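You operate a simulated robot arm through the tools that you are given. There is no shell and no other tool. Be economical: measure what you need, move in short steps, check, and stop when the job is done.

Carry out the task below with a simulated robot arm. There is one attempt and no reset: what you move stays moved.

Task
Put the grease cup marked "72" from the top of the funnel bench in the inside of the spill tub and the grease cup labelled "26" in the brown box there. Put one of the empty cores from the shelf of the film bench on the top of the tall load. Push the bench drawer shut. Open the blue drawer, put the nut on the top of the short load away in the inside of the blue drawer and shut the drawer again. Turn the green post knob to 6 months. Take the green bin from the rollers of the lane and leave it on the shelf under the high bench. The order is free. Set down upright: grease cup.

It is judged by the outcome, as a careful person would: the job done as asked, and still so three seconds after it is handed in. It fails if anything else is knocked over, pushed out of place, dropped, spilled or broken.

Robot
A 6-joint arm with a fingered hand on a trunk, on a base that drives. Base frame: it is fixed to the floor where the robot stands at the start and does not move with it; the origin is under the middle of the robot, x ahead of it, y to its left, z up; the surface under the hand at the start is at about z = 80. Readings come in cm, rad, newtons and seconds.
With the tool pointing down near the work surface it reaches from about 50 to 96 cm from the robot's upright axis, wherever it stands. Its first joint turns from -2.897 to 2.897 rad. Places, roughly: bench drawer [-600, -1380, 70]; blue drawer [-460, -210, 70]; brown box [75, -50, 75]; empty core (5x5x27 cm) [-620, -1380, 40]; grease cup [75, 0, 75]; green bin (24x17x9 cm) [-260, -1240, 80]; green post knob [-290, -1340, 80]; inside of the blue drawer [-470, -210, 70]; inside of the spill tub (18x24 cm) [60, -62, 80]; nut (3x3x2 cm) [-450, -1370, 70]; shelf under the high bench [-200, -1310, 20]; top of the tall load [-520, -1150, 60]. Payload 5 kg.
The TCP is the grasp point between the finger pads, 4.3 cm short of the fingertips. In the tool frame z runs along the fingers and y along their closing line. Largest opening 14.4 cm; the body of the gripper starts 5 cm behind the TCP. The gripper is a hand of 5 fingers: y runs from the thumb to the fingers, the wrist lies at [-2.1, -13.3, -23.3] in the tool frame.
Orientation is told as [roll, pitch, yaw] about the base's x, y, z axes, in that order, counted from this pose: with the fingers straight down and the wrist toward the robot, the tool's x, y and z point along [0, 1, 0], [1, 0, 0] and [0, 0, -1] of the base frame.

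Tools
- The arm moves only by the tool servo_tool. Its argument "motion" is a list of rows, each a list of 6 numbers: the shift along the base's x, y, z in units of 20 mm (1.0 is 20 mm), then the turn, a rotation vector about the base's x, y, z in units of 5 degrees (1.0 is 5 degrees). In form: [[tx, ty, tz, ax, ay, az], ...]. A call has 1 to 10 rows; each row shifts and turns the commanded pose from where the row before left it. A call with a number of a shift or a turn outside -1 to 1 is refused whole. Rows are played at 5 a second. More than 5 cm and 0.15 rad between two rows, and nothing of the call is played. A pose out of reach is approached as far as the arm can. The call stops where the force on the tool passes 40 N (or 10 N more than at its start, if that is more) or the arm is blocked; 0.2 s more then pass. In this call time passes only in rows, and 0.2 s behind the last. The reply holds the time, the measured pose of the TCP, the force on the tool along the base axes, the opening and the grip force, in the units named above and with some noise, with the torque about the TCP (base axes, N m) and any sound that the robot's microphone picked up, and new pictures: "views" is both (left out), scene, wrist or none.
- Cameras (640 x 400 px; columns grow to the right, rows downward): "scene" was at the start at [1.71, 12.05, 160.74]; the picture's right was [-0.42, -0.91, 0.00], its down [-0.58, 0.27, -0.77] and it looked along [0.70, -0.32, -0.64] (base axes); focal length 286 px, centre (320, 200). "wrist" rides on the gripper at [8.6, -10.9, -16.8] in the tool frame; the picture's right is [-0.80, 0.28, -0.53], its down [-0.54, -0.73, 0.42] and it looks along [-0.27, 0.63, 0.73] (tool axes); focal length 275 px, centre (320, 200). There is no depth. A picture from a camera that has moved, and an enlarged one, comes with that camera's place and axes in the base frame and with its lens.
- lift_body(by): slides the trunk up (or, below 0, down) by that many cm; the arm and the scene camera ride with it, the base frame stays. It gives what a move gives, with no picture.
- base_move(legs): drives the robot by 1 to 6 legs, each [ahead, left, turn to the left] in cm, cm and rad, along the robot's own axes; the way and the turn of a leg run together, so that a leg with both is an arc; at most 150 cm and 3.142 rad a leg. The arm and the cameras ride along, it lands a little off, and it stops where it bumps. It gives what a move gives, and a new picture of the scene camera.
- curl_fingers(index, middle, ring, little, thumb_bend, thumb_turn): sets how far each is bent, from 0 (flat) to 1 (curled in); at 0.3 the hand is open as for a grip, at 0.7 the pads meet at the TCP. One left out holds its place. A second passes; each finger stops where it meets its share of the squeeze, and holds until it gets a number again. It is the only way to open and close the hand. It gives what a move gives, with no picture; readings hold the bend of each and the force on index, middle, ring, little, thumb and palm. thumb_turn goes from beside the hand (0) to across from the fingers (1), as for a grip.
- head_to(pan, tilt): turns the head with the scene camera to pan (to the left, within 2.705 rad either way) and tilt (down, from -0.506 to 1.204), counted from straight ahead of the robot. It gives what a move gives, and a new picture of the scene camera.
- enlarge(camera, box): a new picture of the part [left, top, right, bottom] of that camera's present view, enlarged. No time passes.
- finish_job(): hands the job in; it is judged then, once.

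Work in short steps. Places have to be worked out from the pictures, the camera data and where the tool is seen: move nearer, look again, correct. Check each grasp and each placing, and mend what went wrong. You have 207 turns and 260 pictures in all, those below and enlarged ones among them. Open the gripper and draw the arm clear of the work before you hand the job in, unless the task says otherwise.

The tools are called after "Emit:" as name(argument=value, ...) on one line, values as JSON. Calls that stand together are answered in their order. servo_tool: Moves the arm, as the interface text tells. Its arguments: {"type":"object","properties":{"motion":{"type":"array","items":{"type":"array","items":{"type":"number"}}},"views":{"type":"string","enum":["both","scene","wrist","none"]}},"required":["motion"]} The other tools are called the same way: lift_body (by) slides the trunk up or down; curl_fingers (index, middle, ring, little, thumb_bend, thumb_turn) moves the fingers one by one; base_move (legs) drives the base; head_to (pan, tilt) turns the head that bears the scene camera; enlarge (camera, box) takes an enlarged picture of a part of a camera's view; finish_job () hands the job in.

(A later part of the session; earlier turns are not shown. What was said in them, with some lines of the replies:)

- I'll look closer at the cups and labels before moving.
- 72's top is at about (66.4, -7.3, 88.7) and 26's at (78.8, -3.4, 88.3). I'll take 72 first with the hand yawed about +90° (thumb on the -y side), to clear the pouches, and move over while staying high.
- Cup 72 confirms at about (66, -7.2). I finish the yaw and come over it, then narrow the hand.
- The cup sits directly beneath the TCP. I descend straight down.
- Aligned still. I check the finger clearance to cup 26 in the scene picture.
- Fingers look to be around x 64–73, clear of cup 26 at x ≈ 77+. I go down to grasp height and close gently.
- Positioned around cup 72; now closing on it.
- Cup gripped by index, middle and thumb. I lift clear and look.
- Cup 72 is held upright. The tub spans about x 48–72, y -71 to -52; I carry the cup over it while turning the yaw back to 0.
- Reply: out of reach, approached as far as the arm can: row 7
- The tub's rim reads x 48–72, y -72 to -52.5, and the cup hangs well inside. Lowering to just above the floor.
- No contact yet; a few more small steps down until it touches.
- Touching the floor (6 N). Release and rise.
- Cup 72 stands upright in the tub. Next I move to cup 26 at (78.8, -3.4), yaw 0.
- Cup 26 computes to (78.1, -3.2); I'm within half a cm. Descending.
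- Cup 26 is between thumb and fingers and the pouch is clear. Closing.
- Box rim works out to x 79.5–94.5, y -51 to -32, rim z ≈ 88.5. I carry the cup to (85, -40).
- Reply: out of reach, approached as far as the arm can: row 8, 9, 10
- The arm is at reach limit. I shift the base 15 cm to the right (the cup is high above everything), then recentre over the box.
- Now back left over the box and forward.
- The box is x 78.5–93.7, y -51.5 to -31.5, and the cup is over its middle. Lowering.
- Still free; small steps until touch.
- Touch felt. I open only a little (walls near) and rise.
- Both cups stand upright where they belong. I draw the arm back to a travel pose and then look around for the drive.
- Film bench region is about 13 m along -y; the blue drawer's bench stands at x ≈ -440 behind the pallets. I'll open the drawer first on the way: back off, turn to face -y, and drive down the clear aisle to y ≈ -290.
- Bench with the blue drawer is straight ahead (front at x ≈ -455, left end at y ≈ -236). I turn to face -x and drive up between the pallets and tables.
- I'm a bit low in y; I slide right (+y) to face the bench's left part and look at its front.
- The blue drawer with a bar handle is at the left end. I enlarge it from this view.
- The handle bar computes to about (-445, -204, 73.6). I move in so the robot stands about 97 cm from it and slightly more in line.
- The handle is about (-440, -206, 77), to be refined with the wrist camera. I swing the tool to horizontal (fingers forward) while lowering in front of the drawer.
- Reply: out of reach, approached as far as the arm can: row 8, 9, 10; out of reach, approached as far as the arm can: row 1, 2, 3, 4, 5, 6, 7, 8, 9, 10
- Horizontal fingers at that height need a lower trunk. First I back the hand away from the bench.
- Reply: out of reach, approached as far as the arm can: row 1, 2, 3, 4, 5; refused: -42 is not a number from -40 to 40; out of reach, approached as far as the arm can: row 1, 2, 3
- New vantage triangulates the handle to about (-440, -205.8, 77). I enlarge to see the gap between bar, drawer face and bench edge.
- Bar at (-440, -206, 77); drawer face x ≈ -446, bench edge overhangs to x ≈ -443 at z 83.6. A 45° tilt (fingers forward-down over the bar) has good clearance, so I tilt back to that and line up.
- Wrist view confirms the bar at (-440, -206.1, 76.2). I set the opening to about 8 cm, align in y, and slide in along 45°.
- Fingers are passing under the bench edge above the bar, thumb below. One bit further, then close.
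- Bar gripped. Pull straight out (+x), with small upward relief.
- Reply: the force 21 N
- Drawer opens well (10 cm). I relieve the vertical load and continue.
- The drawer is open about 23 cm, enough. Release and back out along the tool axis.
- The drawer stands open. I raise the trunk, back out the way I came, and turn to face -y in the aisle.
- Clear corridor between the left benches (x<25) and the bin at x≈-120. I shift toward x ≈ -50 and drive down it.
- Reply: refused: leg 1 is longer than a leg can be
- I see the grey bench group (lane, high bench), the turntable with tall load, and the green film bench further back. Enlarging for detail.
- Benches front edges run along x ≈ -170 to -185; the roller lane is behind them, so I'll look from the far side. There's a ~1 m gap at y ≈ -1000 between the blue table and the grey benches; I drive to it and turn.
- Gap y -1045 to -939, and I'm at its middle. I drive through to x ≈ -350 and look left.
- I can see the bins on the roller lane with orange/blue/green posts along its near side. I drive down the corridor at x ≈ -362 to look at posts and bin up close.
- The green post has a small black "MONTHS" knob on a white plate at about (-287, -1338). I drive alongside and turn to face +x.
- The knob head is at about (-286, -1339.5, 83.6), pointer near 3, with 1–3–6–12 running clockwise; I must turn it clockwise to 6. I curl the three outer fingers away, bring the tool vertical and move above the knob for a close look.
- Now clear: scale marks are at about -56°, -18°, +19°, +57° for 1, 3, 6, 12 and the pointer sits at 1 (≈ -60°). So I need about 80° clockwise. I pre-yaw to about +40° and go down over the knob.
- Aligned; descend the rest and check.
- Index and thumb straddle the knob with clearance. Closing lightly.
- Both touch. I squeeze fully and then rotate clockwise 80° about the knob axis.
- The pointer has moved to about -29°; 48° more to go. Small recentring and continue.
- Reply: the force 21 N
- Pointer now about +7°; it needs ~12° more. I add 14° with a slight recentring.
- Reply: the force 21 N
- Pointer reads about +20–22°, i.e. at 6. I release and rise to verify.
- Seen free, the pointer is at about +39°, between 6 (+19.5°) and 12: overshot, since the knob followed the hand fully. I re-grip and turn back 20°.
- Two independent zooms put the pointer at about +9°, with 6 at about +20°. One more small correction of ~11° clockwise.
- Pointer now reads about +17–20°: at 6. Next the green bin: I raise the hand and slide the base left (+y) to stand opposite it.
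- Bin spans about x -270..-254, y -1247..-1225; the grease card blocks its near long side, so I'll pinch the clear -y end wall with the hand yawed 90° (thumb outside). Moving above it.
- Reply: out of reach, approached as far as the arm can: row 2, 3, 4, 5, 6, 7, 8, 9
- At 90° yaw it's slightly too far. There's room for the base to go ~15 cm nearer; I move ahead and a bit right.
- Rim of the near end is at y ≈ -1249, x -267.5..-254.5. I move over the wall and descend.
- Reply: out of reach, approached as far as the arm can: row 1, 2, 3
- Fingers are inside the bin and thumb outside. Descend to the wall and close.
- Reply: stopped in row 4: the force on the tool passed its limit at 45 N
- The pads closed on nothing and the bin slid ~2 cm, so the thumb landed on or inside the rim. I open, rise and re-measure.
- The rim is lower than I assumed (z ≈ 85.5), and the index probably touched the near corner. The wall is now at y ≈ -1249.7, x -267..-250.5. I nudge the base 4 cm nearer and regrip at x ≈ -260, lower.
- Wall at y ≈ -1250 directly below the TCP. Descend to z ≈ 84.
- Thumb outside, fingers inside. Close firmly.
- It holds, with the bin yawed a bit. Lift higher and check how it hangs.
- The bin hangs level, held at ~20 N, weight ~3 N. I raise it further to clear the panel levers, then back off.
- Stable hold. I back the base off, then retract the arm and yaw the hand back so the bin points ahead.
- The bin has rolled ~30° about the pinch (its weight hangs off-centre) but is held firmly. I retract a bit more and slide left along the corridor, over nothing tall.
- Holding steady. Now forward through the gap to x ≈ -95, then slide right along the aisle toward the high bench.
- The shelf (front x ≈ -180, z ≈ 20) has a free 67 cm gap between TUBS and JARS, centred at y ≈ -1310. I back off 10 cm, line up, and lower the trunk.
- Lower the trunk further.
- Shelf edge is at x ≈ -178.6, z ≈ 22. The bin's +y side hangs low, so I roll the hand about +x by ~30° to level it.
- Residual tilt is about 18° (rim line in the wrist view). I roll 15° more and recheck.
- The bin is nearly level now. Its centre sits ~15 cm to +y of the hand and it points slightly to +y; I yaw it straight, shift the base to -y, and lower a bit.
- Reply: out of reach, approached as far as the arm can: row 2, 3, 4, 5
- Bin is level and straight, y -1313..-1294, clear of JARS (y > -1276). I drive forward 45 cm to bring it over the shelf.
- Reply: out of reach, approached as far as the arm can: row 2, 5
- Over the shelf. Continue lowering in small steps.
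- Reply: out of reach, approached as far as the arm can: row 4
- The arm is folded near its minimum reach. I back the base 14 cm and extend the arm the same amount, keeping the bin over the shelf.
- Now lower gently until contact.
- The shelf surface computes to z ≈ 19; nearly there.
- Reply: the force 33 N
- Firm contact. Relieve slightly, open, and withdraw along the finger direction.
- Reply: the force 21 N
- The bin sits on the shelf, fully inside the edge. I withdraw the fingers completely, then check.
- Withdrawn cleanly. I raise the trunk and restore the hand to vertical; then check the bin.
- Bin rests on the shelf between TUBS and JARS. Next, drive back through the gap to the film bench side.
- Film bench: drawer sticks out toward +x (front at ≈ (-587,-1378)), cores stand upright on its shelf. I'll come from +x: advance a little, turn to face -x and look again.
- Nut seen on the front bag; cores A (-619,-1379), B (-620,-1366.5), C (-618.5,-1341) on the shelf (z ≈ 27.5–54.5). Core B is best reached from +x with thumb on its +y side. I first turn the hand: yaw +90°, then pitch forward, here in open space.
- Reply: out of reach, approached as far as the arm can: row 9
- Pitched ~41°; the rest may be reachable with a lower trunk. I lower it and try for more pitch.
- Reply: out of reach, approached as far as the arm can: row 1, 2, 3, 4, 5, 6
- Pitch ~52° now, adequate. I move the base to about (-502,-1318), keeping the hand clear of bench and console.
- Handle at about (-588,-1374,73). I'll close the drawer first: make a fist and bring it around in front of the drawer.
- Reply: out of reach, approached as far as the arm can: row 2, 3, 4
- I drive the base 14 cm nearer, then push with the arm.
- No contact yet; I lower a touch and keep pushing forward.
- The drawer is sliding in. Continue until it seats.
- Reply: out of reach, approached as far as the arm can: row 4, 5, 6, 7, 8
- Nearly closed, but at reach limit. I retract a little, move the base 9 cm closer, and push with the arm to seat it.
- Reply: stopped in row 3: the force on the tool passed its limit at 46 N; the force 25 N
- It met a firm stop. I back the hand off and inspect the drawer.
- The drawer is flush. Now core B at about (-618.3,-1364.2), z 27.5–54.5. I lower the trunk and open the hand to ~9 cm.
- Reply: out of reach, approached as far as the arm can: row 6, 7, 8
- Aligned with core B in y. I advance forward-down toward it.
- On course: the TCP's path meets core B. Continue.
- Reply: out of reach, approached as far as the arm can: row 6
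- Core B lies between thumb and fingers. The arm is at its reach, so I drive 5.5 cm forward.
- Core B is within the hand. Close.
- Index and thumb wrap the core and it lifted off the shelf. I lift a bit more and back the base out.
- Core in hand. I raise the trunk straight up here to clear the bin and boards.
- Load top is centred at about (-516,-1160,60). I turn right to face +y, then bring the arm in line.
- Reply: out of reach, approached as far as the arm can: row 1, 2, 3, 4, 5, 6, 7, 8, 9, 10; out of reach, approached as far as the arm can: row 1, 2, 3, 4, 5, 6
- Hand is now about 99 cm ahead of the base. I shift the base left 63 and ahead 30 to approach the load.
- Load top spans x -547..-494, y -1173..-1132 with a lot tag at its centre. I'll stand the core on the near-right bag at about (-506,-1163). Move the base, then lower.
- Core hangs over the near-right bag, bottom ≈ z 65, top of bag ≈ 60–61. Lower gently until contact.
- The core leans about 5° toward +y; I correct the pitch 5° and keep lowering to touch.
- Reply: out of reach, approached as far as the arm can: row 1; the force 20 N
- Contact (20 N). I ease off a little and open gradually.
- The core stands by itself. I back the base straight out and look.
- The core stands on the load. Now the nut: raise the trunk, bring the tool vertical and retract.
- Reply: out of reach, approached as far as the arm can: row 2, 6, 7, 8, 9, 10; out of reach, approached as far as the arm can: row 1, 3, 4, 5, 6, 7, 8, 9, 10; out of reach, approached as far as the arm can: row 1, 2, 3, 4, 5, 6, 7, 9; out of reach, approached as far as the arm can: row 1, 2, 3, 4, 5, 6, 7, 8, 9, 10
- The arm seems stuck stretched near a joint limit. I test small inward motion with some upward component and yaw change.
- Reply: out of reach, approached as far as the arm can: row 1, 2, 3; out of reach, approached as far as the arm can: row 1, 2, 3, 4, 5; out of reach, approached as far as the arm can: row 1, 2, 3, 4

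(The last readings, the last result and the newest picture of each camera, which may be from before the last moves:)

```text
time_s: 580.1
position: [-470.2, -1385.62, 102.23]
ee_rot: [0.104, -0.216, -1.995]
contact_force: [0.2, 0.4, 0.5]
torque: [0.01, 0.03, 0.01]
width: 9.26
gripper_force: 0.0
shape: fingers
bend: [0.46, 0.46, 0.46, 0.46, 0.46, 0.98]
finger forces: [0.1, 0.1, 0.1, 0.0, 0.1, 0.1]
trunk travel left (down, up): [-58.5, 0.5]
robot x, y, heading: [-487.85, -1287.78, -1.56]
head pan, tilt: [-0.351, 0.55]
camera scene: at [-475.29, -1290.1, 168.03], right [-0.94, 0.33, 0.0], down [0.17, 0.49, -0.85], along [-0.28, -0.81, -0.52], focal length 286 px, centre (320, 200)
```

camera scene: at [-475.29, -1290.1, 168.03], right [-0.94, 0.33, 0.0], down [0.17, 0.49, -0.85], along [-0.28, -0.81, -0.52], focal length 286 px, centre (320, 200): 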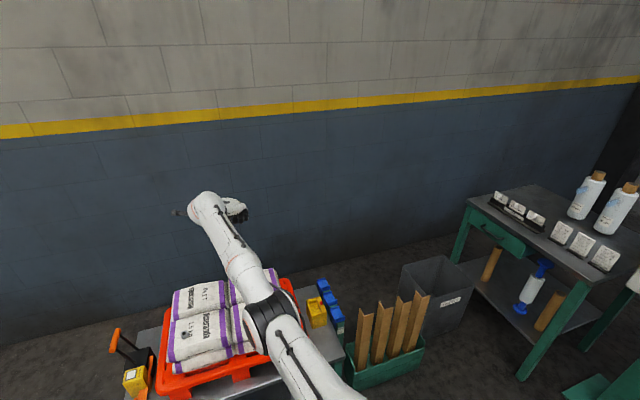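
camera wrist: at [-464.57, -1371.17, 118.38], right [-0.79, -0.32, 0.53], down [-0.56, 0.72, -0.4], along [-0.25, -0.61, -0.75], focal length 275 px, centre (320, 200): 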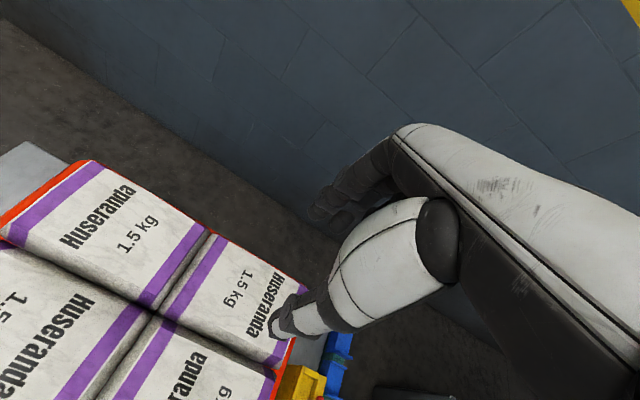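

The arm is in an elbow-low configuration that cannot fold with the hand vertical. I restore the hand's orientation while stretching outward to straighten the elbow, then try retracting.

Emit:
servo_tool(motion=[[0, 0, 0.5, 1, 0, 1], [0, 0, 0.5, 1, 0, 1], [0, -0.5, 0.5, 1, 0, 1], [0, -0.5, 0, 0, 0, 1], [0, -0.5, 0, 0, 0, 1], [0, -0.5, 0, 0, 0, 0], [0, -0.5, 0, 0, 0, 0], [0, -0.5, 0, 0, 0, 0], [0, -0.5, 0, 0, 0, 0]], views="none")

Emit:
servo_tool(motion=[[0, 0.5, -0.3, 0, 0, 0], [0, 0.5, -0.3, 0, 0, 0], [0, 0.5, -0.3, 0, 0, 0], [0, 0.5, -0.3, 0, 0, 0], [0, 0.5, -0.3, 0, 0, 0], [0, 0.5, -0.3, 0, 0, 0], [0, 0.5, -0.3, 0, 0, 0], [0, 0.5, -0.3, 0, 0, 0]], views="scene")

```text
time_s: 582.1
position: [-471.31, -1381.2, 104.13]
ee_rot: [0.031, 0.032, -1.548]
contact_force: [0.6, 0.4, 0.5]
torque: [-0.01, -0.02, 0.01]
width: 9.28
gripper_force: 0.1
shape: fingers
bend: [0.46, 0.46, 0.46, 0.46, 0.46, 0.98]
finger forces: [0.0, 0.1, 0.0, 0.0, 0.0, 0.0]
out of reach, approached as far as the arm can: row 1, 2, 3, 4, 5, 6, 7, 8, 9
trunk travel left (down, up): [-58.5, 0.5]
robot x, y, heading: [-487.76, -1287.48, -1.554]
head pan, tilt: [-0.351, 0.55]
```

```text
time_s: 583.9
position: [-469.71, -1381.08, 100.07]
ee_rot: [0.029, 0.034, -1.548]
contact_force: [0.0, 0.3, -0.4]
torque: [0.03, 0.0, -0.02]
width: 9.3
gripper_force: 0.0
shape: fingers
bend: [0.46, 0.46, 0.46, 0.46, 0.46, 0.98]
finger forces: [0.0, 0.0, 0.0, 0.0, 0.1, 0.1]
out of reach, approached as far as the arm can: row 1, 2, 3, 4, 5, 6, 7, 8
trunk travel left (down, up): [-58.5, 0.5]
robot x, y, heading: [-487.81, -1287.88, -1.554]
head pan, tilt: [-0.351, 0.55]
camera scene: at [-475.29, -1290.11, 168.03], right [-0.94, 0.33, 0.0], down [0.17, 0.49, -0.85], along [-0.28, -0.8, -0.52], focal length 286 px, centre (320, 200)
```

scene: 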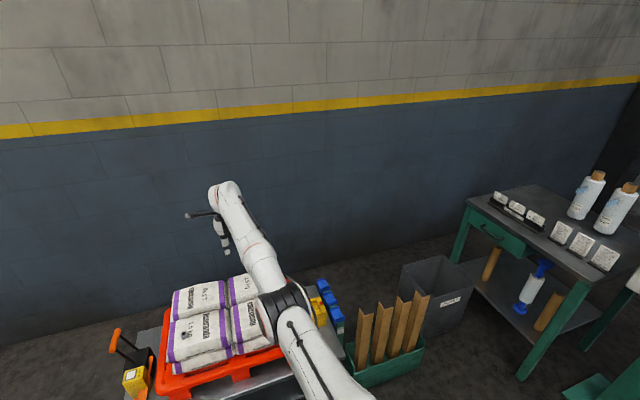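

Looks like a straight-arm singularity. Raising the hand should bend the elbow.

Emit:
servo_tool(motion=[[0, 0, 1, 0, 0, 0], [0, 0, 1, 0, 0, 0], [0, 0, 1, 0, 0, 0], [0, 0, 1, 0, 0, 0], [0, 0, 1, 0, 0, 0], [0, 0, 1, 0, 0, 0], [0, 0, 1, 0, 0, 0], [0, 0, 1, 0, 0, 0], [0, 0, 1, 0, 0, 0], [0, 0, 1, 0, 0, 0]], views="none")

Emit:
servo_tool(motion=[[0, 0.5, 0, 0, 0, 0], [0, 0.5, 0, 0, 0, 0], [0, 0.5, 0, 0, 0, 0], [0, 0.5, 0, 0, 0, 0], [0, 0.5, 0, 0, 0, 0], [0, 0.5, 0, 0, 0, 0], [0, 0.5, 0, 0, 0, 0], [0, 0.5, 0, 0, 0, 0]], views="scene")

```text
time_s: 586.1
position: [-470.1, -1377.3, 119.36]
ee_rot: [0.033, 0.033, -1.55]
contact_force: [-0.4, -1.1, -0.7]
torque: [-0.01, 0.0, 0.0]
width: 9.3
gripper_force: 0.1
shape: fingers
bend: [0.46, 0.46, 0.46, 0.46, 0.46, 0.98]
finger forces: [0.0, 0.0, 0.0, 0.1, 0.1, 0.0]
out of reach, approached as far as the arm can: row 3, 5, 6, 7, 8, 9, 10
trunk travel left (down, up): [-58.5, 0.5]
robot x, y, heading: [-488.0, -1287.66, -1.555]
head pan, tilt: [-0.351, 0.55]
no pictures are left
```

```text
time_s: 587.9
position: [-468.58, -1375.83, 121.73]
ee_rot: [0.031, 0.035, -1.551]
contact_force: [-0.2, 0.1, 0.4]
torque: [0.02, -0.02, 0.02]
width: 9.27
gripper_force: 0.1
shape: fingers
bend: [0.46, 0.46, 0.46, 0.46, 0.46, 0.98]
finger forces: [0.0, 0.0, 0.1, 0.0, 0.0, 0.1]
out of reach, approached as far as the arm can: row 1, 2, 3, 4, 5, 6, 7, 8
trunk travel left (down, up): [-58.5, 0.5]
robot x, y, heading: [-487.97, -1287.75, -1.556]
head pan, tilt: [-0.351, 0.55]
no pictures are left
```

Pictures are used up, so I continue by coordinates and force readings (nut triangulated from five views to about (-450, -1365.8, 72)). First I must unfold the arm: I move to open floor to work it free.

Emit:
base_move(legs=[[0, 95, 0]])

Emit:
servo_tool(motion=[[0, 0.3, -1, 0, 0, 0], [0, 0.3, -1, 0, 0, 0], [0, 0.3, -1, 0, 0, 0], [0, 0.3, -1, 0, 0, 0], [0, 0.3, -1, 0, 0, 0], [0, 0.3, -1, 0, 0, 0], [0, 0.3, -1, 0, 0, 0], [0, 0.3, -1, 0, 0, 0], [0, 0.3, -1, 0, 0, 0], [0, 0.3, -1, 0, 0, 0]], views="none")

Emit:
servo_tool(motion=[[0, 0.3, -1, 0, 0, 0], [0, 0.3, -1, 0, 0, 0], [0, 0.3, -1, 0, 0, 0], [0, 0.3, -1, 0, 0, 0], [0, 0.3, -1, 0, 0, 0], [0, 0.3, -1, 0, 0, 0], [0, 0.3, -1, 0, 0, 0], [0, 0.3, -1, 0, 0, 0], [0, 0.3, -1, 0, 0, 0], [0, 0.3, -1, 0, 0, 0]], views="none")

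```text
time_s: 592.9
position: [-373.57, -1374.49, 121.73]
ee_rot: [0.029, 0.034, -1.549]
contact_force: [0.2, 0.2, -0.4]
torque: [0.04, 0.01, -0.02]
width: 9.3
gripper_force: 0.1
shape: fingers
bend: [0.46, 0.46, 0.46, 0.46, 0.46, 0.98]
finger forces: [0.1, 0.1, 0.0, 0.1, 0.1, 0.0]
trunk travel left (down, up): [-58.5, 0.5]
robot x, y, heading: [-392.61, -1286.24, -1.561]
head pan, tilt: [-0.351, 0.55]
```

```text
time_s: 595.1
position: [-371.25, -1378.43, 104.43]
ee_rot: [0.028, 0.037, -1.549]
contact_force: [-0.3, 0.4, 0.3]
torque: [0.0, 0.02, 0.02]
width: 9.31
gripper_force: 0.1
shape: fingers
bend: [0.46, 0.46, 0.46, 0.46, 0.46, 0.98]
finger forces: [0.0, 0.1, 0.0, 0.0, 0.0, 0.0]
out of reach, approached as far as the arm can: row 1, 2, 3, 4, 5, 6, 7, 8, 9, 10
trunk travel left (down, up): [-58.5, 0.5]
robot x, y, heading: [-392.62, -1286.53, -1.559]
head pan, tilt: [-0.351, 0.55]
no pictures are left
```

```text
time_s: 597.3
position: [-369.68, -1378.31, 84.44]
ee_rot: [0.031, 0.036, -1.55]
contact_force: [0.3, -0.3, 0.2]
torque: [0.03, 0.02, 0.03]
width: 9.3
gripper_force: 0.2
shape: fingers
bend: [0.46, 0.46, 0.46, 0.46, 0.46, 0.98]
finger forces: [0.0, 0.1, 0.0, 0.0, 0.1, 0.0]
out of reach, approached as far as the arm can: row 1, 2, 3, 4, 5, 6, 7, 8, 9, 10
trunk travel left (down, up): [-58.5, 0.5]
robot x, y, heading: [-392.78, -1286.37, -1.556]
head pan, tilt: [-0.351, 0.55]
no pictures are left
```

The arm works vertically, and I can place the hand in x, y with the base instead. I raise the hand and slide the base so the TCP is over the nut.

Emit:
servo_tool(motion=[[0, 0, 1, 0, 0, 0], [0, 0, 1, 0, 0, 0], [0, 0, 1, 0, 0, 0], [0, 0, 1, 0, 0, 0], [0, 0, 1, 0, 0, 0], [0, 0, 1, 0, 0, 0], [0, 0, 1, 0, 0, 0], [0, 0, 1, 0, 0, 0], [0, 0, 1, 0, 0, 0], [0, 0, 1, 0, 0, 0]], views="none")

Emit:
base_move(legs=[[-13, -79, 0]])

Emit:
curl_fingers(index=0.46, middle=0.46, ring=0.46, little=0.46, thumb_bend=0.46)

```text
time_s: 599.5
position: [-369.65, -1378.11, 104.44]
ee_rot: [0.03, 0.035, -1.551]
contact_force: [-1.3, 0.3, -1.1]
torque: [-0.01, -0.01, -0.02]
width: 9.31
gripper_force: 0.0
shape: fingers
bend: [0.46, 0.46, 0.46, 0.46, 0.46, 0.98]
finger forces: [0.0, 0.1, 0.0, 0.1, 0.0, 0.0]
out of reach, approached as far as the arm can: row 2, 10
trunk travel left (down, up): [-58.5, 0.5]
robot x, y, heading: [-392.52, -1286.37, -1.558]
head pan, tilt: [-0.351, 0.55]
no pictures are left
```

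```text
time_s: 603.7
position: [-447.75, -1366.18, 104.47]
ee_rot: [0.029, 0.035, -1.552]
contact_force: [-0.1, 0.2, 0.4]
torque: [0.0, -0.01, 0.04]
width: 9.27
gripper_force: 0.0
shape: fingers
bend: [0.46, 0.46, 0.46, 0.46, 0.46, 0.98]
finger forces: [0.0, 0.1, 0.0, 0.1, 0.0, 0.1]
trunk travel left (down, up): [-58.5, 0.5]
robot x, y, heading: [-470.58, -1274.64, -1.558]
head pan, tilt: [-0.351, 0.55]
```

```text
time_s: 604.7
position: [-447.6, -1366.22, 104.46]
ee_rot: [0.03, 0.034, -1.553]
contact_force: [-0.4, -0.1, 0.2]
torque: [-0.01, -0.01, -0.01]
width: 9.3
gripper_force: 0.0
shape: fingers
bend: [0.46, 0.46, 0.46, 0.46, 0.46, 0.98]
finger forces: [0.1, 0.0, 0.1, 0.0, 0.0, 0.1]
trunk travel left (down, up): [-58.5, 0.5]
robot x, y, heading: [-470.44, -1274.55, -1.557]
head pan, tilt: [-0.351, 0.55]
```

Emit:
base_move(legs=[[0, -2.4, 0]])

Emit:
lift_body(by=-24)

```text
time_s: 605.5
position: [-450.19, -1366.33, 104.45]
ee_rot: [0.03, 0.036, -1.552]
contact_force: [-0.7, 0.2, 0.2]
torque: [0.02, -0.07, -0.01]
width: 9.27
gripper_force: 0.1
shape: fingers
bend: [0.46, 0.46, 0.46, 0.46, 0.46, 0.98]
finger forces: [0.0, 0.1, 0.0, 0.1, 0.0, 0.0]
trunk travel left (down, up): [-58.5, 0.5]
robot x, y, heading: [-472.76, -1274.75, -1.563]
head pan, tilt: [-0.351, 0.55]
```

```text
time_s: 608.0
position: [-450.13, -1366.33, 80.32]
ee_rot: [0.03, 0.036, -1.553]
contact_force: [0.0, 0.7, -0.5]
torque: [-0.02, 0.01, 0.02]
width: 9.28
gripper_force: 0.1
shape: fingers
bend: [0.46, 0.46, 0.46, 0.46, 0.46, 0.98]
finger forces: [0.0, 0.1, 0.0, 0.0, 0.0, 0.1]
trunk travel left (down, up): [-34.5, 24.5]
robot x, y, heading: [-472.9, -1274.64, -1.558]
head pan, tilt: [-0.351, 0.55]
```

Over the nut at z 80.3. I lower in small steps, feeling for the bag.

Emit:
servo_tool(motion=[[0, 0, -0.3, 0, 0, 0], [0, 0, -0.3, 0, 0, 0], [0, 0, -0.3, 0, 0, 0], [0, 0, -0.3, 0, 0, 0], [0, 0, -0.3, 0, 0, 0]], views="none")

Emit:
servo_tool(motion=[[0, 0, -0.2, 0, 0, 0], [0, 0, -0.2, 0, 0, 0]], views="none")

```text
time_s: 609.2
position: [-450.1, -1366.23, 77.42]
ee_rot: [0.031, 0.035, -1.552]
contact_force: [0.4, 0.1, 0.7]
torque: [0.01, 0.0, -0.01]
width: 9.29
gripper_force: 0.1
shape: fingers
bend: [0.46, 0.46, 0.46, 0.46, 0.46, 0.98]
finger forces: [0.0, 0.1, 0.0, 0.0, 0.0, 0.0]
trunk travel left (down, up): [-34.5, 24.5]
robot x, y, heading: [-473.07, -1274.36, -1.559]
head pan, tilt: [-0.351, 0.55]
no pictures are left
```

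```text
time_s: 609.8
position: [-450.17, -1366.36, 76.64]
ee_rot: [0.03, 0.034, -1.551]
contact_force: [0.3, -0.7, 0.8]
torque: [-0.02, 0.0, -0.01]
width: 9.3
gripper_force: 0.1
shape: fingers
bend: [0.46, 0.46, 0.46, 0.46, 0.46, 0.98]
finger forces: [0.0, 0.1, 0.0, 0.0, 0.0, 0.0]
trunk travel left (down, up): [-34.5, 24.5]
robot x, y, heading: [-472.69, -1274.36, -1.559]
head pan, tilt: [-0.351, 0.55]
no pictures are left
```

Emit:
servo_tool(motion=[[0, 0, -0.2, 0, 0, 0], [0, 0, -0.2, 0, 0, 0]], views="none")

Emit:
servo_tool(motion=[[0, 0, -0.2, 0, 0, 0], [0, 0, -0.1, 0, 0, 0]], views="none")

Emit:
servo_tool(motion=[[0, 0, -0.1, 0, 0, 0], [0, 0, -0.1, 0, 0, 0]], views="none")

```text
time_s: 610.4
position: [-450.13, -1366.29, 75.82]
ee_rot: [0.029, 0.035, -1.553]
contact_force: [-0.2, 0.3, 1.2]
torque: [0.03, 0.0, 0.03]
width: 9.29
gripper_force: 0.0
shape: fingers
bend: [0.46, 0.46, 0.46, 0.46, 0.46, 0.98]
finger forces: [0.0, 0.0, 0.0, 0.0, 0.1, 0.0]
trunk travel left (down, up): [-34.5, 24.5]
robot x, y, heading: [-473.05, -1274.31, -1.56]
head pan, tilt: [-0.351, 0.55]
no pictures are left
```

```text
time_s: 611.0
position: [-450.22, -1366.4, 75.29]
ee_rot: [0.031, 0.035, -1.554]
contact_force: [-0.7, 0.1, -0.5]
torque: [0.05, 0.02, -0.01]
width: 9.28
gripper_force: 0.0
shape: fingers
bend: [0.46, 0.46, 0.46, 0.46, 0.46, 0.98]
finger forces: [0.0, 0.0, 0.0, 0.0, 0.0, 0.1]
trunk travel left (down, up): [-34.5, 24.5]
robot x, y, heading: [-472.81, -1274.43, -1.561]
head pan, tilt: [-0.351, 0.55]
no pictures are left
```

```text
time_s: 611.6
position: [-450.18, -1366.42, 75.12]
ee_rot: [0.029, 0.031, -1.549]
contact_force: [-1.1, -0.3, 7.0]
torque: [-0.44, 0.14, -0.02]
width: 9.3
gripper_force: 4.0
shape: fingers
bend: [0.46, 0.46, 0.46, 0.46, 0.46, 0.98]
finger forces: [0.0, 7.3, 0.1, 0.1, 0.0, 0.1]
trunk travel left (down, up): [-34.5, 24.5]
robot x, y, heading: [-472.9, -1274.43, -1.558]
head pan, tilt: [-0.351, 0.55]
no pictures are left
```

Touch at z 75.1. I raise 3 mm and close on the nut.

Emit:
servo_tool(motion=[[0, 0, 0.2, 0, 0, 0]], views="none")

Emit:
curl_fingers(index=0.75, middle=0.75, ring=0.75, little=0.75, thumb_bend=0.75)

```text
time_s: 612.0
position: [-450.17, -1366.23, 75.25]
ee_rot: [0.029, 0.036, -1.555]
contact_force: [0.1, -0.6, 1.1]
torque: [-0.1, 0.01, -0.01]
width: 9.26
gripper_force: 0.8
shape: fingers
bend: [0.46, 0.46, 0.46, 0.46, 0.46, 0.98]
finger forces: [0.0, 1.5, 0.0, 0.0, 0.0, 0.1]
trunk travel left (down, up): [-34.5, 24.5]
robot x, y, heading: [-472.86, -1274.79, -1.56]
head pan, tilt: [-0.351, 0.55]
no pictures are left
```

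```text
time_s: 613.0
position: [-450.1, -1366.4, 75.24]
ee_rot: [0.029, 0.034, -1.553]
contact_force: [0.2, -0.2, -0.1]
torque: [-0.01, 0.01, 0.0]
width: 2.34
gripper_force: 11.0
shape: fingers
bend: [0.61, 0.75, 0.75, 0.75, 0.7, 0.97]
finger forces: [11.4, 0.0, 0.0, 0.1, 11.2, 0.0]
trunk travel left (down, up): [-34.5, 24.5]
robot x, y, heading: [-472.71, -1274.82, -1.559]
head pan, tilt: [-0.351, 0.55]
```

Index and thumb are holding something ~2.4–3 cm wide: the nut. Lift and verify it stays.

Emit:
lift_body(by=24)

Emit:
servo_tool(motion=[[0, 0, 1, 0, 0, 0], [0, 0, 1, 0, 0, 0]], views="none")

```text
time_s: 615.5
position: [-450.25, -1366.34, 99.22]
ee_rot: [0.031, 0.035, -1.551]
contact_force: [-0.6, 0.6, -0.2]
torque: [-0.02, 0.0, 0.01]
width: 2.34
gripper_force: 11.5
shape: fingers
bend: [0.61, 0.75, 0.75, 0.75, 0.7, 0.97]
finger forces: [11.4, 0.0, 0.0, 0.0, 11.4, 0.0]
trunk travel left (down, up): [-58.5, 0.5]
robot x, y, heading: [-472.37, -1274.58, -1.559]
head pan, tilt: [-0.351, 0.55]
```

```text
time_s: 616.1
position: [-450.16, -1366.39, 103.27]
ee_rot: [0.029, 0.035, -1.552]
contact_force: [1.0, -0.4, -1.5]
torque: [-0.03, 0.01, -0.01]
width: 2.35
gripper_force: 11.0
shape: fingers
bend: [0.61, 0.75, 0.75, 0.75, 0.7, 0.97]
finger forces: [11.5, 0.0, 0.0, 0.0, 11.4, 0.0]
trunk travel left (down, up): [-58.5, 0.5]
robot x, y, heading: [-472.39, -1274.53, -1.56]
head pan, tilt: [-0.351, 0.55]
no pictures are left
```

The nut is held. With no pictures left I drive by the mapped free path: slide to x ≈ -367, turn to face -x, and slide north with the arm over free floor.

Emit:
base_move(legs=[[0, 105, 0], [0, 0, -1.581]])

```text
time_s: 625.3
position: [-460.97, -1296.23, 103.38]
ee_rot: [0.03, 0.035, -3.119]
contact_force: [-0.7, 0.7, 0.0]
torque: [-0.01, -0.04, 0.02]
width: 2.3
gripper_force: 10.9
shape: fingers
bend: [0.61, 0.75, 0.75, 0.75, 0.7, 0.97]
finger forces: [10.9, 0.1, 0.1, 0.1, 10.9, 0.1]
trunk travel left (down, up): [-58.5, 0.5]
robot x, y, heading: [-369.47, -1273.11, -3.128]
head pan, tilt: [-0.351, 0.55]
```

Emit:
base_move(legs=[[0, -140, -0.013], [0, -139, 0]])

```text
time_s: 638.8
position: [-461.77, -1013.82, 103.19]
ee_rot: [0.031, 0.036, 3.132]
contact_force: [0.7, 0.2, -0.3]
torque: [-0.02, 0.03, 0.0]
width: 2.27
gripper_force: 11.1
shape: fingers
bend: [0.61, 0.75, 0.75, 0.75, 0.7, 0.97]
finger forces: [10.8, 0.0, 0.1, 0.0, 10.9, 0.0]
trunk travel left (down, up): [-58.5, 0.5]
robot x, y, heading: [-369.75, -993.54, 3.126]
head pan, tilt: [-0.351, 0.55]
```

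Now reverse through the gap to x ≈ -57, then turn left to face -y (arm trailing).

Emit:
base_move(legs=[[-150, 0, 0.014], [-150, 0, 0], [-10, 0, 0], [0, 0, 1.571]])

```text
time_s: 657.9
position: [-34.83, -1081.85, 103.33]
ee_rot: [0.03, 0.035, -1.531]
contact_force: [0.9, 0.3, 0.6]
torque: [0.01, -0.01, 0.03]
width: 2.2
gripper_force: 11.2
shape: fingers
bend: [0.62, 0.75, 0.75, 0.75, 0.71, 0.97]
finger forces: [10.5, 0.0, 0.1, 0.0, 10.5, 0.1]
trunk travel left (down, up): [-58.5, 0.5]
robot x, y, heading: [-60.13, -990.59, -1.539]
head pan, tilt: [-0.351, 0.55]
```

Emit:
base_move(legs=[[0, 0, -0.032], [-150, 0, 0], [-150, 0, 0]])

```text
time_s: 672.9
position: [-39.17, -780.09, 103.22]
ee_rot: [0.029, 0.035, -1.569]
contact_force: [-0.3, 0.0, 0.0]
torque: [-0.01, 0.0, -0.02]
width: 2.22
gripper_force: 10.8
shape: fingers
bend: [0.62, 0.75, 0.75, 0.75, 0.71, 0.97]
finger forces: [10.5, 0.1, 0.0, 0.0, 10.5, 0.0]
trunk travel left (down, up): [-58.5, 0.5]
robot x, y, heading: [-59.98, -687.9, -1.579]
head pan, tilt: [-0.351, 0.55]
```

Emit:
base_move(legs=[[-150, 0, 0], [-150, 0, 0], [-104, 0, 0], [0, 0, -1.562]])

```text
time_s: 696.1
position: [-151.59, -304.52, 103.34]
ee_rot: [0.03, 0.034, -3.139]
contact_force: [-0.3, 0.5, 0.2]
torque: [-0.02, -0.01, -0.04]
width: 2.14
gripper_force: 10.2
shape: fingers
bend: [0.62, 0.75, 0.75, 0.75, 0.71, 0.97]
finger forces: [10.0, 0.1, 0.1, 0.1, 9.9, 0.0]
trunk travel left (down, up): [-58.5, 0.5]
robot x, y, heading: [-59.36, -283.26, 3.137]
head pan, tilt: [-0.351, 0.55]
```

Facing -x at (-59,-283). Drive ahead to x ≈ -335.

Emit:
base_move(legs=[[140, 0, 0], [136, 0, 0]])

```text
time_s: 709.5
position: [-427.1, -302.68, 103.31]
ee_rot: [0.028, 0.036, 3.14]
contact_force: [-0.3, 0.3, 0.9]
torque: [0.0, -0.01, -0.01]
width: 2.15
gripper_force: 9.9
shape: fingers
bend: [0.62, 0.75, 0.75, 0.75, 0.71, 0.97]
finger forces: [10.0, 0.0, 0.1, 0.0, 10.0, 0.0]
trunk travel left (down, up): [-58.5, 0.5]
robot x, y, heading: [-335.08, -281.5, 3.137]
head pan, tilt: [-0.351, 0.55]
```

Slide right 96.5 cm and 4 ahead so the nut is above the open drawer at (-431,-206).

Emit:
base_move(legs=[[0, -96.5, 0], [4.3, 0, 0]])

```text
time_s: 715.0
position: [-430.58, -205.32, 103.12]
ee_rot: [0.03, 0.036, 3.137]
contact_force: [0.2, -0.1, -1.0]
torque: [0.0, -0.03, 0.04]
width: 2.15
gripper_force: 10.1
shape: fingers
bend: [0.62, 0.75, 0.75, 0.75, 0.71, 0.97]
finger forces: [10.2, 0.0, 0.0, 0.0, 10.1, 0.0]
trunk travel left (down, up): [-58.5, 0.5]
robot x, y, heading: [-338.47, -184.6, 3.132]
head pan, tilt: [-0.351, 0.55]
```

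Positioned. Lower by the trunk to z ≈ 82, then feel the last bit.

Emit:
lift_body(by=-15)

Emit:
lift_body(by=-6)

Emit:
servo_tool(motion=[[0, 0, -0.3, 0, 0, 0], [0, 0, -0.3, 0, 0, 0], [0, 0, -0.3, 0, 0, 0], [0, 0, -0.3, 0, 0, 0]], views="none")

```text
time_s: 716.8
position: [-430.57, -205.43, 88.15]
ee_rot: [0.03, 0.036, 3.137]
contact_force: [-0.6, -0.1, -0.3]
torque: [0.02, 0.0, 0.0]
width: 2.13
gripper_force: 10.1
shape: fingers
bend: [0.62, 0.75, 0.75, 0.75, 0.71, 0.97]
finger forces: [10.2, 0.2, 0.1, 0.0, 10.1, 0.0]
trunk travel left (down, up): [-43.5, 15.5]
robot x, y, heading: [-338.29, -184.72, 3.134]
head pan, tilt: [-0.351, 0.55]
```

```text
time_s: 717.8
position: [-430.51, -205.26, 82.35]
ee_rot: [0.03, 0.035, 3.135]
contact_force: [-0.9, -0.7, 0.0]
torque: [0.01, -0.01, 0.01]
width: 2.17
gripper_force: 10.6
shape: fingers
bend: [0.62, 0.75, 0.75, 0.75, 0.71, 0.97]
finger forces: [10.2, 0.1, 0.1, 0.0, 10.2, 0.1]
trunk travel left (down, up): [-37.5, 21.5]
robot x, y, heading: [-338.4, -184.89, 3.129]
head pan, tilt: [-0.351, 0.55]
```

```text
time_s: 718.8
position: [-430.65, -205.42, 79.83]
ee_rot: [0.029, 0.035, 3.139]
contact_force: [-0.8, 0.5, 0.1]
torque: [0.01, 0.0, 0.05]
width: 2.18
gripper_force: 9.4
shape: fingers
bend: [0.62, 0.75, 0.75, 0.75, 0.71, 0.97]
finger forces: [10.1, 0.0, 0.0, 0.0, 10.1, 0.0]
trunk travel left (down, up): [-37.5, 21.5]
robot x, y, heading: [-338.59, -184.62, 3.132]
head pan, tilt: [-0.351, 0.55]
no pictures are left
```

Emit:
servo_tool(motion=[[0, 0, -0.25, 0, 0, 0], [0, 0, -0.25, 0, 0, 0], [0, 0, -0.25, 0, 0, 0]], views="none")

Emit:
servo_tool(motion=[[0, 0, -0.25, 0, 0, 0], [0, 0, -0.25, 0, 0, 0]], views="none")

```text
time_s: 719.6
position: [-430.59, -205.32, 78.35]
ee_rot: [0.031, 0.037, 3.137]
contact_force: [0.0, 0.4, -1.3]
torque: [0.02, 0.03, 0.0]
width: 2.14
gripper_force: 10.0
shape: fingers
bend: [0.62, 0.75, 0.75, 0.75, 0.71, 0.97]
finger forces: [10.2, 0.1, 0.0, 0.0, 10.1, 0.0]
trunk travel left (down, up): [-37.5, 21.5]
robot x, y, heading: [-338.07, -184.56, 3.132]
head pan, tilt: [-0.351, 0.55]
no pictures are left
```

```text
time_s: 720.2
position: [-430.47, -205.26, 77.35]
ee_rot: [0.03, 0.036, 3.138]
contact_force: [0.0, -0.6, 0.4]
torque: [-0.01, -0.02, 0.0]
width: 2.15
gripper_force: 11.0
shape: fingers
bend: [0.62, 0.75, 0.75, 0.75, 0.71, 0.97]
finger forces: [10.6, 0.0, 0.0, 0.0, 11.3, 0.0]
trunk travel left (down, up): [-37.5, 21.5]
robot x, y, heading: [-338.45, -184.86, 3.136]
head pan, tilt: [-0.351, 0.55]
no pictures are left
```

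Emit:
servo_tool(motion=[[0, 0, -0.15, 0, 0, 0], [0, 0, -0.15, 0, 0, 0]], views="none")

```text
time_s: 720.8
position: [-430.52, -205.41, 76.65]
ee_rot: [0.03, 0.039, 3.137]
contact_force: [0.2, -0.3, -0.4]
torque: [0.0, 0.01, -0.03]
width: 2.14
gripper_force: 10.3
shape: fingers
bend: [0.62, 0.75, 0.75, 0.75, 0.71, 0.97]
finger forces: [10.3, 0.0, 0.0, 0.1, 10.3, 0.0]
trunk travel left (down, up): [-37.5, 21.5]
robot x, y, heading: [-338.31, -185.08, 3.133]
head pan, tilt: [-0.351, 0.55]
no pictures are left
```

Emit:
servo_tool(motion=[[0, 0, -0.2, 0, 0, 0], [0, 0, -0.2, 0, 0, 0]], views="none")

```text
time_s: 721.4
position: [-430.52, -205.36, 75.87]
ee_rot: [0.03, 0.036, 3.138]
contact_force: [0.3, 0.2, 0.0]
torque: [-0.01, -0.01, -0.01]
width: 2.16
gripper_force: 10.5
shape: fingers
bend: [0.62, 0.75, 0.75, 0.75, 0.71, 0.97]
finger forces: [10.4, 0.0, 0.0, 0.0, 10.5, 0.1]
trunk travel left (down, up): [-37.5, 21.5]
robot x, y, heading: [-338.31, -184.67, 3.132]
head pan, tilt: [-0.351, 0.55]
no pictures are left
```

Low inside the drawer. I release by opening index/fingers and the thumb a little, then rise.

Emit:
curl_fingers(index=0.5, middle=0.6, ring=0.6, little=0.6, thumb_bend=0.64)

Emit:
servo_tool(motion=[[0, 0, 0.3, 0, 0, 0], [0, 0, 0.5, 0, 0, 0], [0, 0, 0.5, 0, 0, 0], [0, 0, 0.5, 0, 0, 0], [0, 0, 0.5, 0, 0, 0]], views="none")

Emit:
lift_body(by=21)

```text
time_s: 722.4
position: [-430.66, -205.27, 75.95]
ee_rot: [0.03, 0.037, 3.138]
contact_force: [0.8, -0.2, 0.1]
torque: [-0.01, 0.04, -0.02]
width: 5.35
gripper_force: 0.1
shape: fingers
bend: [0.5, 0.6, 0.6, 0.6, 0.64, 0.97]
finger forces: [0.0, 0.2, 0.0, 0.0, 0.1, 0.0]
trunk travel left (down, up): [-37.5, 21.5]
robot x, y, heading: [-338.46, -184.75, 3.133]
head pan, tilt: [-0.351, 0.55]
```

```text
time_s: 723.6
position: [-430.33, -205.27, 80.46]
ee_rot: [0.03, 0.037, 3.136]
contact_force: [-0.5, 0.4, -0.8]
torque: [0.0, -0.03, 0.0]
width: 5.31
gripper_force: 0.1
shape: fingers
bend: [0.5, 0.6, 0.6, 0.6, 0.64, 0.97]
finger forces: [0.0, 0.0, 0.0, 0.1, 0.2, 0.0]
trunk travel left (down, up): [-37.5, 21.5]
robot x, y, heading: [-338.11, -184.89, 3.131]
head pan, tilt: [-0.351, 0.55]
no pictures are left
```

```text
time_s: 725.8
position: [-430.38, -205.33, 101.57]
ee_rot: [0.029, 0.038, 3.135]
contact_force: [0.8, 0.1, 0.3]
torque: [0.04, -0.01, 0.03]
width: 5.37
gripper_force: 0.0
shape: fingers
bend: [0.5, 0.6, 0.6, 0.6, 0.64, 0.97]
finger forces: [0.0, 0.0, 0.0, 0.0, 0.0, 0.0]
trunk travel left (down, up): [-58.5, 0.5]
robot x, y, heading: [-338.82, -184.24, 3.129]
head pan, tilt: [-0.351, 0.55]
```

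Nut released. Now close the drawer: back off 32 cm, make a fist, lower to handle height.

Emit:
base_move(legs=[[-32, 3.5, 0.008]])

Emit:
curl_fingers(index=0.9, middle=0.9, ring=0.9, little=0.9, thumb_bend=0.6)

Emit:
lift_body(by=-33)

```text
time_s: 728.0
position: [-398.3, -209.82, 101.67]
ee_rot: [0.029, 0.035, -3.137]
contact_force: [0.2, -0.1, 0.0]
torque: [0.03, 0.04, -0.01]
width: 5.31
gripper_force: 0.0
shape: fingers
bend: [0.5, 0.6, 0.6, 0.6, 0.64, 0.97]
finger forces: [0.0, 0.1, 0.1, 0.0, 0.1, 0.0]
trunk travel left (down, up): [-58.5, 0.5]
robot x, y, heading: [-306.54, -188.18, 3.143]
head pan, tilt: [-0.351, 0.55]
```

```text
time_s: 729.0
position: [-398.36, -209.71, 101.66]
ee_rot: [0.031, 0.037, -3.139]
contact_force: [-0.2, 0.0, -0.4]
torque: [-0.01, 0.02, -0.02]
width: 4.63
gripper_force: 0.1
shape: fingers
bend: [0.9, 0.9, 0.9, 0.9, 0.59, 0.97]
finger forces: [0.0, 0.0, 0.1, 0.0, 0.0, 0.1]
trunk travel left (down, up): [-58.5, 0.5]
robot x, y, heading: [-306.58, -188.46, 3.137]
head pan, tilt: [-0.351, 0.55]
```

```text
time_s: 732.2
position: [-398.35, -209.76, 68.68]
ee_rot: [0.029, 0.035, -3.138]
contact_force: [0.2, 0.1, 0.2]
torque: [-0.01, 0.02, -0.01]
width: 4.58
gripper_force: 0.0
shape: fingers
bend: [0.9, 0.9, 0.9, 0.9, 0.59, 0.97]
finger forces: [0.1, 0.0, 0.0, 0.0, 0.1, 0.0]
trunk travel left (down, up): [-25.5, 33.5]
robot x, y, heading: [-306.13, -188.3, 3.138]
head pan, tilt: [-0.351, 0.55]
```

Advance toward the handle in small legs, watching force.

Emit:
base_move(legs=[[8, 0, 0]])

Emit:
base_move(legs=[[6, 0, 0]])

Emit:
base_move(legs=[[6, 0, 0]])

```text
time_s: 733.3
position: [-406.34, -209.72, 68.59]
ee_rot: [0.028, 0.036, -3.138]
contact_force: [-0.2, 0.5, -0.6]
torque: [0.01, 0.0, 0.0]
width: 4.59
gripper_force: 0.0
shape: fingers
bend: [0.9, 0.9, 0.9, 0.9, 0.59, 0.97]
finger forces: [0.0, 0.1, 0.0, 0.0, 0.0, 0.0]
trunk travel left (down, up): [-25.5, 33.5]
robot x, y, heading: [-314.38, -188.29, 3.138]
head pan, tilt: [-0.351, 0.55]
```

```text
time_s: 734.3
position: [-412.35, -209.67, 68.58]
ee_rot: [0.029, 0.038, -3.137]
contact_force: [0.0, 0.3, 0.1]
torque: [-0.04, 0.0, 0.06]
width: 4.61
gripper_force: 0.1
shape: fingers
bend: [0.9, 0.9, 0.9, 0.9, 0.59, 0.97]
finger forces: [0.1, 0.0, 0.0, 0.0, 0.0, 0.0]
trunk travel left (down, up): [-25.5, 33.5]
robot x, y, heading: [-320.38, -188.4, 3.139]
head pan, tilt: [-0.351, 0.55]
```

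```text
time_s: 735.2
position: [-418.4, -209.65, 68.48]
ee_rot: [0.03, 0.037, -3.138]
contact_force: [0.4, 0.2, -0.9]
torque: [-0.01, 0.01, -0.02]
width: 4.57
gripper_force: 0.1
shape: fingers
bend: [0.9, 0.9, 0.9, 0.9, 0.59, 0.97]
finger forces: [0.1, 0.0, 0.0, 0.1, 0.0, 0.1]
trunk travel left (down, up): [-25.5, 33.5]
robot x, y, heading: [-326.62, -188.24, 3.135]
head pan, tilt: [-0.351, 0.55]
```

Emit:
base_move(legs=[[5, 0, 0]])

Emit:
base_move(legs=[[4, 0, 0]])

Emit:
base_move(legs=[[3, 0, 0]])

```text
time_s: 736.1
position: [-423.42, -209.62, 68.46]
ee_rot: [0.029, 0.039, -3.138]
contact_force: [0.4, 0.3, -0.7]
torque: [0.01, 0.0, 0.01]
width: 4.6
gripper_force: 0.0
shape: fingers
bend: [0.9, 0.9, 0.9, 0.9, 0.59, 0.97]
finger forces: [0.1, 0.1, 0.0, 0.1, 0.0, 0.0]
trunk travel left (down, up): [-25.5, 33.5]
robot x, y, heading: [-331.34, -188.02, 3.142]
head pan, tilt: [-0.351, 0.55]
```

```text
time_s: 737.0
position: [-427.38, -209.7, 68.38]
ee_rot: [0.03, 0.038, -3.137]
contact_force: [0.9, 0.1, -0.6]
torque: [0.01, -0.01, 0.02]
width: 4.59
gripper_force: 0.1
shape: fingers
bend: [0.9, 0.9, 0.9, 0.9, 0.59, 0.97]
finger forces: [0.0, 0.1, 0.1, 0.1, 0.0, 0.0]
trunk travel left (down, up): [-25.5, 33.5]
robot x, y, heading: [-335.03, -188.31, 3.139]
head pan, tilt: [-0.351, 0.55]
```

```text
time_s: 737.9
position: [-430.38, -209.72, 68.36]
ee_rot: [0.031, 0.038, -3.138]
contact_force: [1.0, -0.2, 0.4]
torque: [-0.04, -0.01, -0.06]
width: 4.59
gripper_force: 0.0
shape: fingers
bend: [0.9, 0.9, 0.9, 0.9, 0.59, 0.97]
finger forces: [0.0, 0.1, 0.0, 0.1, 0.0, 0.0]
trunk travel left (down, up): [-25.5, 33.5]
robot x, y, heading: [-338.29, -188.53, 3.136]
head pan, tilt: [-0.351, 0.55]
```

Emit:
base_move(legs=[[2, 0, 0]])

Emit:
base_move(legs=[[2, 0, 0]])

Emit:
base_move(legs=[[1.5, 0, 0]])

```text
time_s: 738.6
position: [-432.24, -209.65, 68.35]
ee_rot: [0.03, 0.041, -3.139]
contact_force: [-0.2, 1.1, 1.3]
torque: [-0.02, -0.01, -0.02]
width: 4.57
gripper_force: 0.0
shape: fingers
bend: [0.9, 0.9, 0.9, 0.9, 0.59, 0.97]
finger forces: [0.0, 0.0, 0.1, 0.0, 0.1, 0.1]
trunk travel left (down, up): [-25.5, 33.5]
robot x, y, heading: [-340.58, -188.15, 3.142]
head pan, tilt: [-0.351, 0.55]
```

```text
time_s: 739.5
position: [-433.54, -209.59, 68.39]
ee_rot: [0.034, 0.047, 3.141]
contact_force: [12.1, 1.6, 5.0]
torque: [-0.13, 1.28, -0.38]
width: 4.59
gripper_force: 6.4
shape: fingers
bend: [0.9, 0.9, 0.9, 0.9, 0.59, 0.97]
finger forces: [0.1, 13.3, 0.0, 0.0, 0.1, 0.0]
trunk travel left (down, up): [-25.5, 33.5]
robot x, y, heading: [-341.86, -188.37, 3.142]
head pan, tilt: [-0.351, 0.55]
stopped in leg 1: the force on the tool passed its limit at 102 N (the readings are from after the stop); the commanded pose is now the measured one
```

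```text
time_s: 740.2
position: [-433.52, -209.82, 68.53]
ee_rot: [0.034, 0.052, 3.137]
contact_force: [21.8, 3.7, 7.1]
torque: [-0.16, 2.19, -0.62]
width: 4.6
gripper_force: 12.1
shape: fingers
bend: [0.9, 0.9, 0.9, 0.9, 0.59, 0.97]
finger forces: [0.0, 23.3, 0.0, 0.1, 0.1, 0.0]
trunk travel left (down, up): [-25.5, 33.5]
robot x, y, heading: [-341.85, -188.3, 3.14]
head pan, tilt: [-0.351, 0.55]
stopped in leg 1: the force on the tool passed its limit at 65 N (the readings are from after the stop); the commanded pose is now the measured one
```

A firm stop at handle height (contact ~10 cm above TCP, z ≈ 78) after the full ~22 cm travel: the drawer is shut. I back away, raise and open the hand.

Emit:
base_move(legs=[[-34, 0, 0]])

Emit:
lift_body(by=30)

Emit:
curl_fingers(index=0.3, middle=0.3, ring=0.3, little=0.3, thumb_bend=0.3)

```text
time_s: 742.5
position: [-399.56, -209.83, 68.28]
ee_rot: [0.034, 0.055, 3.138]
contact_force: [-1.0, -0.6, -0.5]
torque: [-0.04, 0.0, 0.03]
width: 4.62
gripper_force: 0.1
shape: fingers
bend: [0.9, 0.9, 0.9, 0.9, 0.59, 0.97]
finger forces: [0.0, 0.0, 0.1, 0.0, 0.0, 0.0]
trunk travel left (down, up): [-25.5, 33.5]
robot x, y, heading: [-307.7, -188.41, 3.135]
head pan, tilt: [-0.351, 0.55]
```

```text
time_s: 745.5
position: [-399.49, -209.84, 98.15]
ee_rot: [0.036, 0.056, 3.14]
contact_force: [-0.2, 0.6, -0.3]
torque: [0.02, -0.01, 0.0]
width: 4.6
gripper_force: 0.0
shape: fingers
bend: [0.9, 0.9, 0.9, 0.9, 0.59, 0.97]
finger forces: [0.0, 0.0, 0.0, 0.0, 0.0, 0.0]
trunk travel left (down, up): [-55.5, 3.5]
robot x, y, heading: [-307.87, -188.39, 3.144]
head pan, tilt: [-0.351, 0.55]
```

```text
time_s: 746.5
position: [-399.5, -209.83, 98.16]
ee_rot: [0.036, 0.057, 3.137]
contact_force: [-0.9, -1.2, -0.1]
torque: [0.03, 0.01, -0.04]
width: 14.89
gripper_force: 0.2
shape: fingers
bend: [0.3, 0.3, 0.3, 0.3, 0.3, 0.98]
finger forces: [0.0, 0.0, 0.0, 0.1, 0.0, 0.0]
trunk travel left (down, up): [-55.5, 3.5]
robot x, y, heading: [-307.79, -188.4, 3.139]
head pan, tilt: [-0.351, 0.55]
```

The arm is clear and the hand is open, so I hand the job in.

Emit:
finish_job()

```text
The job is handed in.
```

I did every part of the task and handed it in, but the nut and blue-drawer steps were done without camera views. The pictures ran out just before I picked up the nut, so I relied on positions and force readings. The grip held what felt like the nut all the way. The drawer met a firm stop at handle height, so I judge it shut with the nut inside, but neither was seen.

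I checked these by picture:
- **Grease cups:** 72 stands upright in the spill tub and 26 stands upright in the brown box.
- **Knob:** the green post knob points to 6 months.
- **Green bin:** it sits on the shelf under the high bench.
- **Bench drawer:** it is flush with the bench.
- **Empty core:** it stands upright on top of the tall load.
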